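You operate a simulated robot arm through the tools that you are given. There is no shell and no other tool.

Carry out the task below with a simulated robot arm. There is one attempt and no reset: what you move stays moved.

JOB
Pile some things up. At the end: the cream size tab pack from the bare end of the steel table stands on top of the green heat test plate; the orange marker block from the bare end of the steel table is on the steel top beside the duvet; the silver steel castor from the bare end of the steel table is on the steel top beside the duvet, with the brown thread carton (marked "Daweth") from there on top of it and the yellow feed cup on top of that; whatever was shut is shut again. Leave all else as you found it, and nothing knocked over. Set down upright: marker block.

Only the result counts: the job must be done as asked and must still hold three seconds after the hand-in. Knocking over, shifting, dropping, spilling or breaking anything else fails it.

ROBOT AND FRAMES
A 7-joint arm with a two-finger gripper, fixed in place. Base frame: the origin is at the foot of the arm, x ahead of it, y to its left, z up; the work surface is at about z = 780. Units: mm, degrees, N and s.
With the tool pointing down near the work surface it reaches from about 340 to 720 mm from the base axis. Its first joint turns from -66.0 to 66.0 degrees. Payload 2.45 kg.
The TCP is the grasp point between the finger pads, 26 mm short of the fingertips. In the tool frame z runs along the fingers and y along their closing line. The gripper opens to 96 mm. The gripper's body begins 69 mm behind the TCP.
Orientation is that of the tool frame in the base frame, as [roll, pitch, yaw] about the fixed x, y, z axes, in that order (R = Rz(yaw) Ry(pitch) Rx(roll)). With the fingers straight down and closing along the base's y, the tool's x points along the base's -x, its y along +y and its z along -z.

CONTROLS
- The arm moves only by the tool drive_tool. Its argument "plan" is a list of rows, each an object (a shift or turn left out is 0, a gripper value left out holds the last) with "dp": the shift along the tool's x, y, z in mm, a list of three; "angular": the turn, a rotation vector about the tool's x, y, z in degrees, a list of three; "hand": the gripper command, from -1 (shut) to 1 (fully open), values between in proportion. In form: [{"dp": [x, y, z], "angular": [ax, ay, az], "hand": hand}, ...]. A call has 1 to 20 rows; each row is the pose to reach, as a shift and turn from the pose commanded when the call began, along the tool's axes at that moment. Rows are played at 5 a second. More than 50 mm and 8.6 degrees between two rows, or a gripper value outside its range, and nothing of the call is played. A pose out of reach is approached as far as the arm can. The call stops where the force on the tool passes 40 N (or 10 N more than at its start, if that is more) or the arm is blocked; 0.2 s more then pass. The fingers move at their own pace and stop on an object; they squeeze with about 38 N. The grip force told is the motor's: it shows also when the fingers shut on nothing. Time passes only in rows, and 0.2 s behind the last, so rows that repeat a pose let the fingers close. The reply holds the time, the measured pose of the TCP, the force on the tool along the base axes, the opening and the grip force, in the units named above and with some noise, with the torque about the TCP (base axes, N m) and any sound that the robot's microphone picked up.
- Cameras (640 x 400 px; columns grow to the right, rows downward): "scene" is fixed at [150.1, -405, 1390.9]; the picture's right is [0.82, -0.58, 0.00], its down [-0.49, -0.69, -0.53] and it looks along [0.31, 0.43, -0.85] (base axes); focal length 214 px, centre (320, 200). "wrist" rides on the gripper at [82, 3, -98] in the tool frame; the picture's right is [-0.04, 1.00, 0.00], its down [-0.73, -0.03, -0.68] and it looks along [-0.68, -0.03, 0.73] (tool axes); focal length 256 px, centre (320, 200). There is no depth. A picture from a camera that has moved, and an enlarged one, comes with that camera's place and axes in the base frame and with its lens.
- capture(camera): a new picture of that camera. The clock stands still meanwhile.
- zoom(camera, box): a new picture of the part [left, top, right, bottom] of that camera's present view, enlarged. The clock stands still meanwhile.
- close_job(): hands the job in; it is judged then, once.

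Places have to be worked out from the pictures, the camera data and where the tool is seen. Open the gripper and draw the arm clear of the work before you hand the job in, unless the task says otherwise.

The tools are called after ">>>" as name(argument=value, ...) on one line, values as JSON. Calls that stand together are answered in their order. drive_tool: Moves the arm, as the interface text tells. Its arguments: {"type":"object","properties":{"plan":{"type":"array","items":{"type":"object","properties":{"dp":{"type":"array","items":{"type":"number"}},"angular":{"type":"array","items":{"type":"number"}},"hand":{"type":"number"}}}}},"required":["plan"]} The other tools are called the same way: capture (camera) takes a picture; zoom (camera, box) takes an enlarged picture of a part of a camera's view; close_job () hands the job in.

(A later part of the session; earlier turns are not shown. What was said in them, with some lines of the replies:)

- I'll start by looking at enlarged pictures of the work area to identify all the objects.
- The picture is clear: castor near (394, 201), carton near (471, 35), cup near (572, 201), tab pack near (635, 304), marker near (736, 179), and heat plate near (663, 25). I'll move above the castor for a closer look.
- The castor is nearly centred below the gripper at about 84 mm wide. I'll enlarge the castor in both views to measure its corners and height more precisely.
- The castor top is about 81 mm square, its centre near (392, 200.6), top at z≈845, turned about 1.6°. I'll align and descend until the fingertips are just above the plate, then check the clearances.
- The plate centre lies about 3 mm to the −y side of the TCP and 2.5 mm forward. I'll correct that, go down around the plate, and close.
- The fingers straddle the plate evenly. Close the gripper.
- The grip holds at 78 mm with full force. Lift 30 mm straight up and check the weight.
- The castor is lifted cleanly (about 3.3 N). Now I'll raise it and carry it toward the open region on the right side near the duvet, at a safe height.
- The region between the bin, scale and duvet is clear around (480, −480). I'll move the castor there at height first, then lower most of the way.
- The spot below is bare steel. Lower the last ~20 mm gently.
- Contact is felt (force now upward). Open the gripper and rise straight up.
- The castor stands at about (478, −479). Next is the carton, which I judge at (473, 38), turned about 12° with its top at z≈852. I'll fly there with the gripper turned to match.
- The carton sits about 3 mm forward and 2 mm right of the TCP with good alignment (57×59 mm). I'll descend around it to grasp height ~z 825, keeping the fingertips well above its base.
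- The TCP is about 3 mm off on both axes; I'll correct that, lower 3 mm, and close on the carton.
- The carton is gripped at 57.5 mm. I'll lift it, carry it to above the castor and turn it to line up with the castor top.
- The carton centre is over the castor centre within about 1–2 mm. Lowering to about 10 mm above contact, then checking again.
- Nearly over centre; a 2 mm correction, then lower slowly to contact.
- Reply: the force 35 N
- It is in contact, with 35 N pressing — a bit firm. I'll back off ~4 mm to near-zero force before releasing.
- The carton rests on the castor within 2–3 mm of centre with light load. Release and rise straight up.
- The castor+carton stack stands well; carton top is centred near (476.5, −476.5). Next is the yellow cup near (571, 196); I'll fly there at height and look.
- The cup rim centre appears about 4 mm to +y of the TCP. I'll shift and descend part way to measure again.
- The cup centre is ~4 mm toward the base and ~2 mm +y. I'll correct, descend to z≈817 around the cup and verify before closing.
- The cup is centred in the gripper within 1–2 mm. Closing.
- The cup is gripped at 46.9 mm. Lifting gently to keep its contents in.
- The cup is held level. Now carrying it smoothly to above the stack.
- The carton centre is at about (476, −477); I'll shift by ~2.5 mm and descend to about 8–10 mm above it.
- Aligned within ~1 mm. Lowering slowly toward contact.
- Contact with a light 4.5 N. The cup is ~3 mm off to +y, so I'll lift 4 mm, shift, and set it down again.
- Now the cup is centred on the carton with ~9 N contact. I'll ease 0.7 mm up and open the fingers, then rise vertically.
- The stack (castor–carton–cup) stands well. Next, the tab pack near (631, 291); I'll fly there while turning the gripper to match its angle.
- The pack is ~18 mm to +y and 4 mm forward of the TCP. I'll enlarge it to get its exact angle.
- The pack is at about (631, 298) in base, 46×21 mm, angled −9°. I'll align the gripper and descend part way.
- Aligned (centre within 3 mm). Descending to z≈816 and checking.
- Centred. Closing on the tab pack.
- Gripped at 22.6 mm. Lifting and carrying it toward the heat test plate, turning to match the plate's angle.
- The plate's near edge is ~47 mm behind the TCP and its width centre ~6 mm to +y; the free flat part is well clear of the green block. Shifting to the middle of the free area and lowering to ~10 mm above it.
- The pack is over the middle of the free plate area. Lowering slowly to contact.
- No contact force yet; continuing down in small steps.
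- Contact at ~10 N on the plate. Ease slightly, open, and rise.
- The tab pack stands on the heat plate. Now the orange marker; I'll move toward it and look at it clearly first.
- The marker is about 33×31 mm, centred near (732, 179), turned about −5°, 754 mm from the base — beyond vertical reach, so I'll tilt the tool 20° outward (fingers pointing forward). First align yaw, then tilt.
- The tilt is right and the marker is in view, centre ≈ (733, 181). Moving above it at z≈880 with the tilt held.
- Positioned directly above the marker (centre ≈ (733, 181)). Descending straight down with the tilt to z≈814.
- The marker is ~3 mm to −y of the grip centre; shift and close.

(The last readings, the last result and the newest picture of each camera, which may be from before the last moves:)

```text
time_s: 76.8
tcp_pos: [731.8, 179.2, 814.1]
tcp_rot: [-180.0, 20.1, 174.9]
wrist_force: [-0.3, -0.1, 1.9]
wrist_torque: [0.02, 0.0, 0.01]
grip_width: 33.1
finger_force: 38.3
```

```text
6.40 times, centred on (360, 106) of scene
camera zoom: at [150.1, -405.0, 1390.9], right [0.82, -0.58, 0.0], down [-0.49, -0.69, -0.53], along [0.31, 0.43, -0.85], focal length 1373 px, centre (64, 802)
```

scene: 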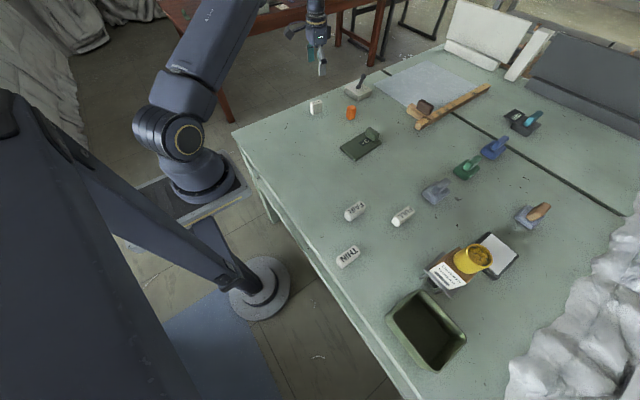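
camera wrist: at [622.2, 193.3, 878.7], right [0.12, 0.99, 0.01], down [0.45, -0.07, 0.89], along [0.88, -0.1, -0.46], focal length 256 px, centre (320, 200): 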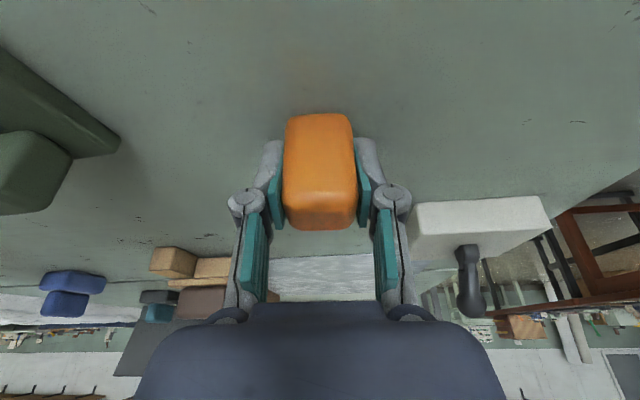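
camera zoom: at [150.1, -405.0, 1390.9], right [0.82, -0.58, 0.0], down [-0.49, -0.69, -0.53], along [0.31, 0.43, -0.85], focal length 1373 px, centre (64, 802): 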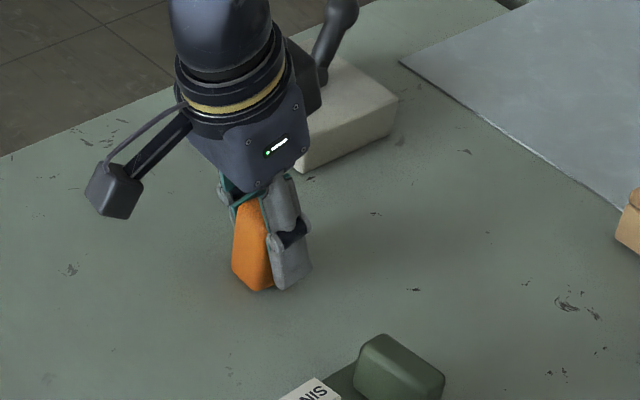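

The marker is held (33.1 mm). Lifting it straight up and drawing back a little.

>>> drive_tool(plan=[{"dp": [-3.4, 0, -9.4]}, {"dp": [-13.7, 0, -37.6]}, {"dp": [-27.5, 0, -75.1]}, {"dp": [-41.2, 0, -112.7]}, {"dp": [-50.2, 0, -137.1]}, {"dp": [-15.6, -3.2, -149.8]}, {"dp": [19, -6.5, -162.4]}, {"dp": [54.6, -9.8, -175.4]}, {"dp": [54.6, -9.8, -175.4]}])

>>> capture(camera="wrist")

```text
time_s: 78.8
tcp_pos: [620.6, 178.0, 956.2]
tcp_rot: [-180.0, 20.0, 175.0]
wrist_force: [-0.1, 0.0, -1.7]
wrist_torque: [-0.01, -0.01, -0.01]
grip_width: 33.0
finger_force: 38.0
```

```text
taken
camera wrist: at [510.8, 192.3, 1021.4], right [0.12, 0.99, 0.01], down [0.45, -0.07, 0.89], along [0.88, -0.1, -0.46], focal length 256 px, centre (320, 200)
```

wrist: 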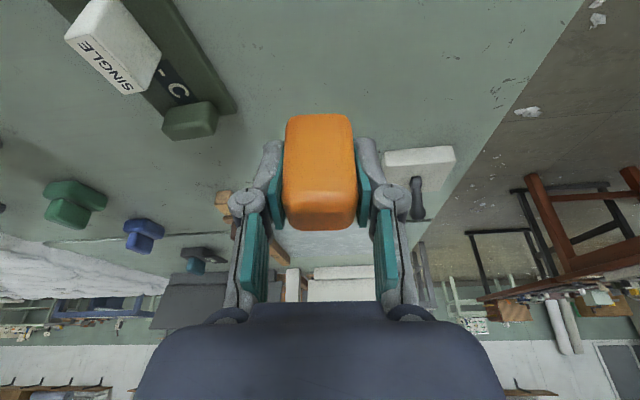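

Held securely and upright. Carrying it to the right side toward (420, −350) at z≈956.

>>> drive_tool(plan=[{"dp": [9.6, -36.2, -3.5]}, {"dp": [19.2, -72.5, -7]}, {"dp": [28.8, -108.7, -10.5]}, {"dp": [38.4, -144.9, -14.1]}, {"dp": [48, -181.1, -17.6]}, {"dp": [57.6, -217.4, -21.1]}, {"dp": [67.2, -253.6, -24.6]}, {"dp": [76.8, -289.8, -28.1]}, {"dp": [86.4, -326, -31.6]}, {"dp": [95.9, -362.3, -35.1]}, {"dp": [105.5, -398.5, -38.6]}, {"dp": [115.1, -434.7, -42.2]}, {"dp": [124.7, -471, -45.7]}, {"dp": [134.3, -507.2, -49.2]}, {"dp": [143.9, -543.4, -52.7]}, {"dp": [143.9, -543.4, -52.7]}])

>>> capture(camera="wrist")

>>> capture(camera="scene")

```text
time_s: 82.2
tcp_pos: [419.9, -349.9, 957.5]
tcp_rot: [-180.0, 20.0, 175.0]
wrist_force: [-0.8, -0.4, -0.6]
wrist_torque: [-0.03, 0.03, 0.02]
grip_width: 32.9
finger_force: 37.9
```

```text
taken
camera wrist: at [309.9, -335.1, 1022.0], right [0.12, 0.99, 0.01], down [0.45, -0.07, 0.89], along [0.88, -0.1, -0.46], focal length 256 px, centre (320, 200)
```

wrist: 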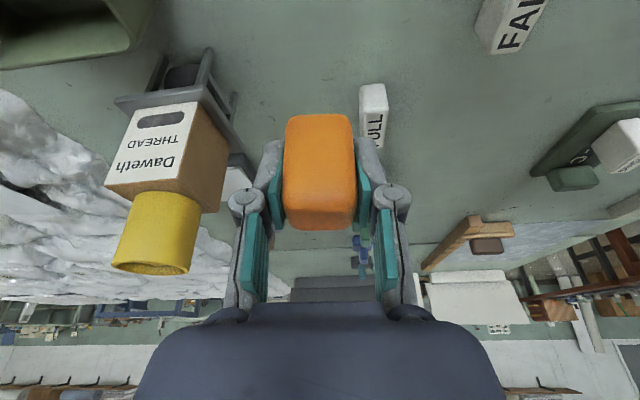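

```text
taken
```

scene: 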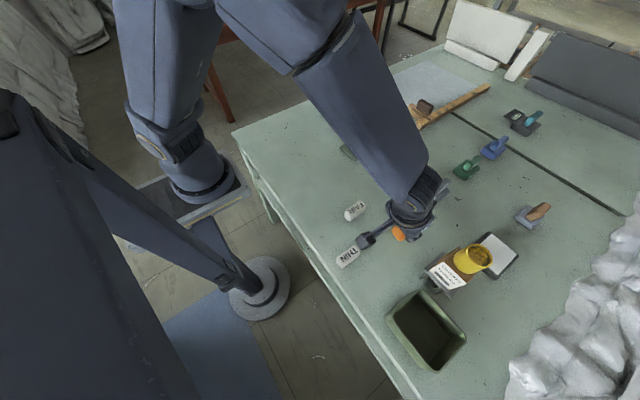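

The stack is intact and the area around (420, −383) is clear of castor, bin and tabs. Lowering the marker there to ~12 mm above the steel.

>>> drive_tool(plan=[{"dp": [-2.7, -32.9, 1]}, {"dp": [9.3, -32.9, 33.9]}, {"dp": [21.4, -32.9, 66.7]}, {"dp": [33.4, -32.9, 99.6]}, {"dp": [42, -32.9, 123.1]}, {"dp": [42, -32.9, 123.1]}])

>>> capture(camera="wrist")

>>> zoom(camera="scene", box=[330, 190, 510, 302])

```text
time_s: 83.6
tcp_pos: [421.6, -382.4, 830.9]
tcp_rot: [180.0, 20.0, 175.0]
wrist_force: [0.2, 0.6, -0.6]
wrist_torque: [0.0, 0.0, -0.02]
grip_width: 32.9
finger_force: 37.9
```

```text
taken
camera wrist: at [311.0, -368.7, 895.2], right [0.12, 0.99, 0.01], down [0.45, -0.07, 0.89], along [0.88, -0.1, -0.46], focal length 256 px, centre (320, 200)
```

wrist: 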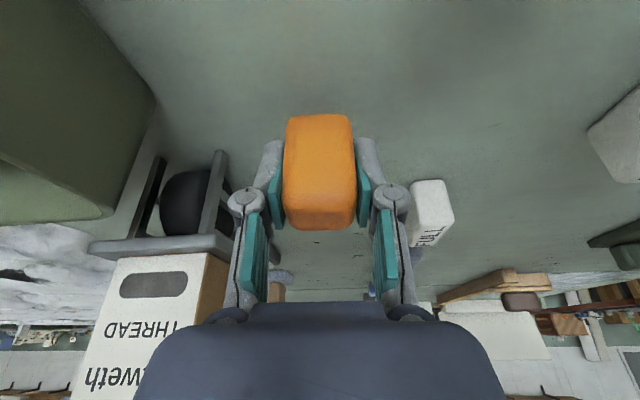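

```text
3.56 times, centred on (420, 246) of scene
camera zoom: at [150.1, -405.0, 1390.9], right [0.82, -0.58, 0.0], down [-0.49, -0.69, -0.53], along [0.31, 0.43, -0.85], focal length 763 px, centre (-36, 36)
```

zoom: 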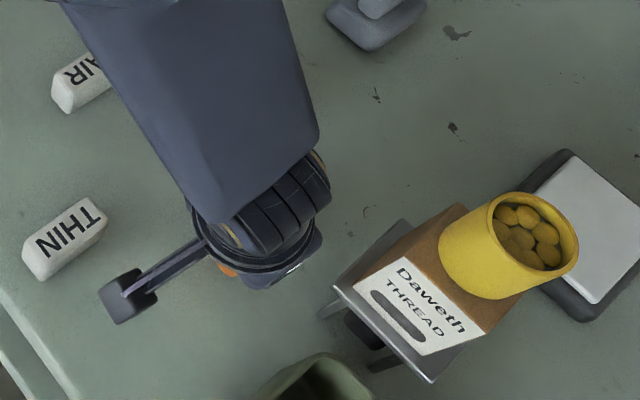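

Clear of the bin and castor. Lowering the last part gently.

>>> drive_tool(plan=[{"dp": [2, 0, 5.6]}, {"dp": [3.8, 0, 10.3]}, {"dp": [4.8, 0, 13.1]}, {"dp": [4.8, 0, 13.1]}])

```text
time_s: 84.6
tcp_pos: [421.1, -383.0, 817.2]
tcp_rot: [180.0, 20.0, 174.9]
wrist_force: [0.2, -0.1, -0.4]
wrist_torque: [0.01, 0.02, 0.01]
grip_width: 32.8
finger_force: 37.7
```

>>> drive_tool(plan=[{"dp": [0.5, 0, 1.4]}, {"dp": [0.9, 0, 2.5]}, {"dp": [0.9, 0, 2.5]}])

```text
time_s: 85.4
tcp_pos: [421.3, -382.2, 815.2]
tcp_rot: [-179.9, 20.1, 175.0]
wrist_force: [-3.8, 2.0, 13.8]
wrist_torque: [0.14, 0.12, 0.04]
grip_width: 33.0
finger_force: 38.5
```

Contact at z≈815 with 14 N. Ease up 1 mm, open a little, then rise straight up.

>>> drive_tool(plan=[{"dp": [-0.35, 0, -0.95]}, {"dp": [-0.35, 0, -0.95]}, {"dp": [-0.35, 0, -0.95], "hand": -0.2}, {"dp": [-0.35, 0, -0.95], "hand": 0}, {"dp": [-0.35, 0, -0.95], "hand": 0.08}, {"dp": [-0.35, 0, -0.95], "hand": 0.08}, {"dp": [-0.35, 0, -0.95], "hand": 0.08}])

>>> capture(camera="wrist")

```text
time_s: 87.0
tcp_pos: [420.6, -381.0, 815.1]
tcp_rot: [179.9, 19.9, 175.0]
wrist_force: [-0.9, 0.2, -0.7]
wrist_torque: [0.0, 0.0, -0.04]
grip_width: 51.8
finger_force: 0.1
```

```text
taken
camera wrist: at [310.2, -368.8, 879.5], right [0.12, 0.99, 0.01], down [0.45, -0.07, 0.89], along [0.88, -0.1, -0.46], focal length 256 px, centre (320, 200)
```

wrist: 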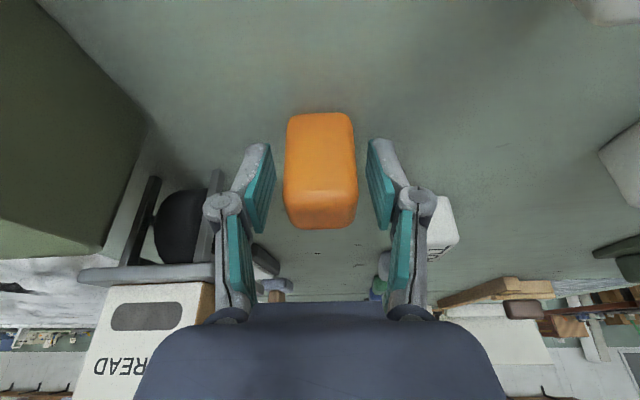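

The marker stands upright and free. Rising straight up and clear.

>>> drive_tool(plan=[{"dp": [-6.9, 0, -18.8]}, {"dp": [-20.6, 0, -56.3]}, {"dp": [-34.4, 0, -93.9]}, {"dp": [-48.1, 0, -131.5]}, {"dp": [-61.9, 0, -169.1]}, {"dp": [-61.9, 0, -169.1]}])

>>> capture(camera="wrist")

>>> capture(camera="scene")

```text
time_s: 88.4
tcp_pos: [421.6, -377.1, 996.8]
tcp_rot: [179.9, 19.9, 175.0]
wrist_force: [0.0, 0.1, 0.6]
wrist_torque: [0.0, -0.01, 0.0]
grip_width: 52.1
finger_force: 0.1
```

```text
taken
camera wrist: at [311.5, -364.4, 1060.9], right [0.12, 0.99, 0.01], down [0.45, -0.07, 0.89], along [0.88, -0.1, -0.46], focal length 256 px, centre (320, 200)
```

wrist: 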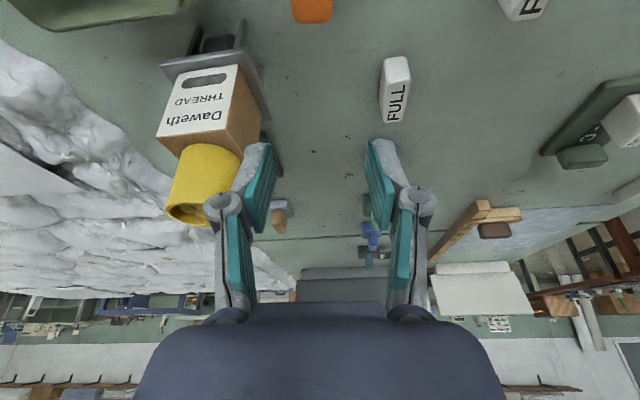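

```text
taken
```

scene: 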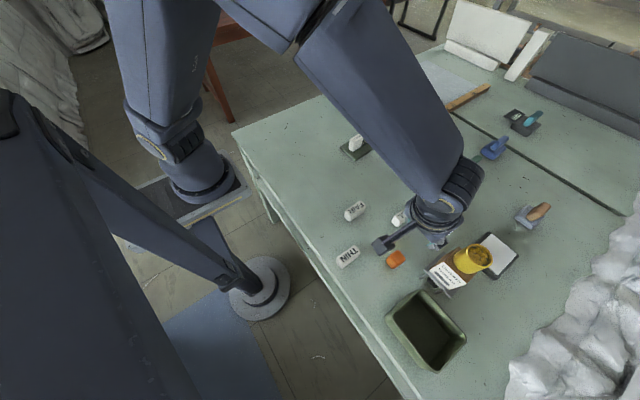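

Everything is placed. Now I'll untilt, open fully and fly the arm back to its starting area, clear of the work.

>>> drive_tool(plan=[{"dp": [-13.7, 0, -37.6]}, {"dp": [-8, 36, -45], "angular": [0, 4, 0]}, {"dp": [-2, 75, -50], "angular": [0, 8, 0]}, {"dp": [4, 114, -55], "angular": [0, 12, 0]}, {"dp": [10, 153, -60], "angular": [0, 16, 0]}, {"dp": [16, 192, -65], "angular": [0, 20, 0], "hand": 1}, {"dp": [22, 231, -70], "angular": [0, 20, 0], "hand": 1}, {"dp": [28, 270, -75], "angular": [0, 20, 0], "hand": 1}, {"dp": [34, 309, -80], "angular": [0, 20, 0], "hand": 1}, {"dp": [40, 348, -85], "angular": [0, 20, 0], "hand": 1}, {"dp": [46, 387, -90], "angular": [0, 20, 0], "hand": 1}, {"dp": [52, 426, -95], "angular": [0, 20, 0], "hand": 1}, {"dp": [58, 465, -100], "angular": [0, 20, 0], "hand": 1}, {"dp": [63, 504, -105], "angular": [0, 20, 0], "hand": 1}, {"dp": [68, 546, -110], "angular": [0, 20, 0], "hand": 1}, {"dp": [68, 546, -110], "angular": [0, 20, 0], "hand": 1}])

>>> capture(camera="scene")

>>> zoom(camera="scene", box=[330, 190, 550, 328])

>>> zoom(camera="scene", box=[280, 70, 440, 170])

>>> capture(camera="wrist")

```text
time_s: 91.8
tcp_pos: [364.6, 170.3, 1075.8]
tcp_rot: [179.9, -0.1, 175.1]
wrist_force: [0.4, 0.1, 0.6]
wrist_torque: [-0.01, -0.03, 0.02]
grip_width: 95.8
finger_force: 0.0
```

```text
taken
```

scene: 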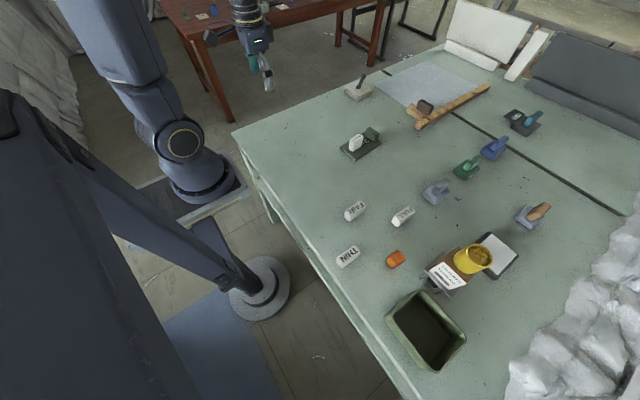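

```text
2.90 times, centred on (440, 259) of scene
camera zoom: at [150.1, -405.0, 1390.9], right [0.82, -0.58, 0.0], down [-0.49, -0.69, -0.53], along [0.31, 0.43, -0.85], focal length 622 px, centre (-28, 29)
```

zoom: 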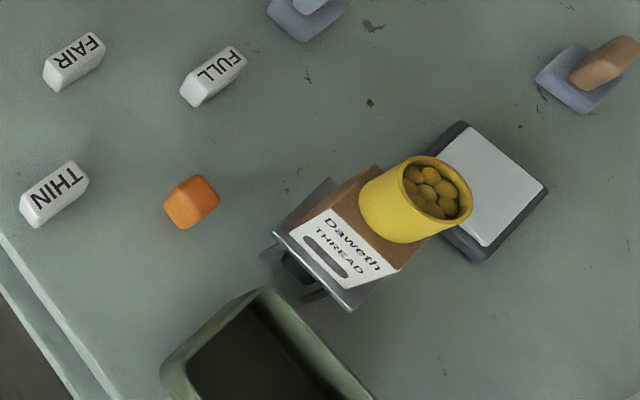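

```text
4.00 times, centred on (360, 120) of scene
camera zoom: at [150.1, -405.0, 1390.9], right [0.82, -0.58, 0.0], down [-0.49, -0.69, -0.53], along [0.31, 0.43, -0.85], focal length 858 px, centre (160, 520)
```

zoom: 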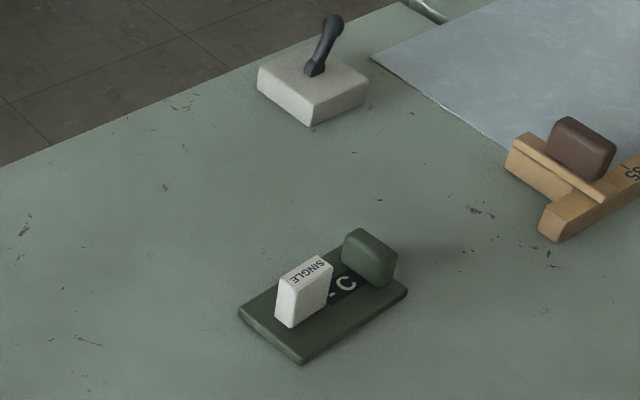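

```text
taken
camera wrist: at [282.3, 181.9, 1172.4], right [0.13, 0.99, 0.0], down [0.73, -0.09, 0.68], along [0.67, -0.09, -0.73], focal length 256 px, centre (320, 200)
```

wrist: 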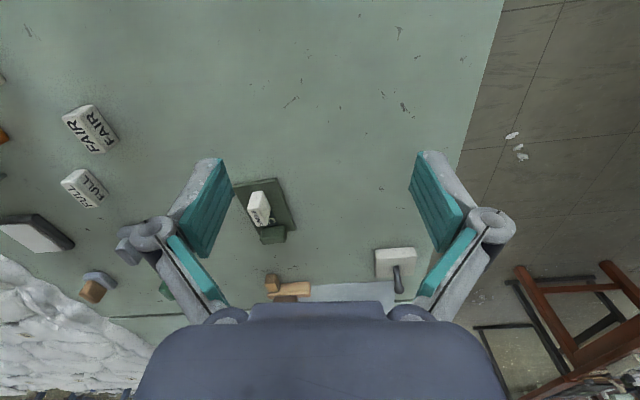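

All checks look right: the tab pack stands on the heat plate, the marker is upright on the steel near the duvet side, and the castor–carton–cup stack is steady. The other items look undisturbed, I found nothing that had been shut, and the gripper is open and clear, so I'm handing in.

>>> close_job()

```text
The job is handed in.
```

I finished the job and handed it in. In the last pictures everything was standing where I set it, but I haven't seen the judge's result.

- **Tab pack:** the cream "SINGLE" pack stands on the flat part of the green heat test plate, clear of the green block at the plate's end.
- **Stack:** the castor stands on the steel at about (477, −477), with the "Daweth" thread carton on it and the yellow feed cup on top. The cup's contents stayed in.
- **Marker block:** it stands upright on the steel at about (421, −382).
- **Anything shut:** I found nothing that had been shut, so there was nothing to close again.
- **Everything else:** nothing else looked moved or knocked over. The arm is open and back near its starting position.

**Least certain point:** how close "beside the duvet" has to be. The stack's centre is roughly 230 mm from the duvet's edge and the marker about 330 mm. I chose those spots because they were the clear steel within easy reach between the bin, the white-topped pad and the tabs.
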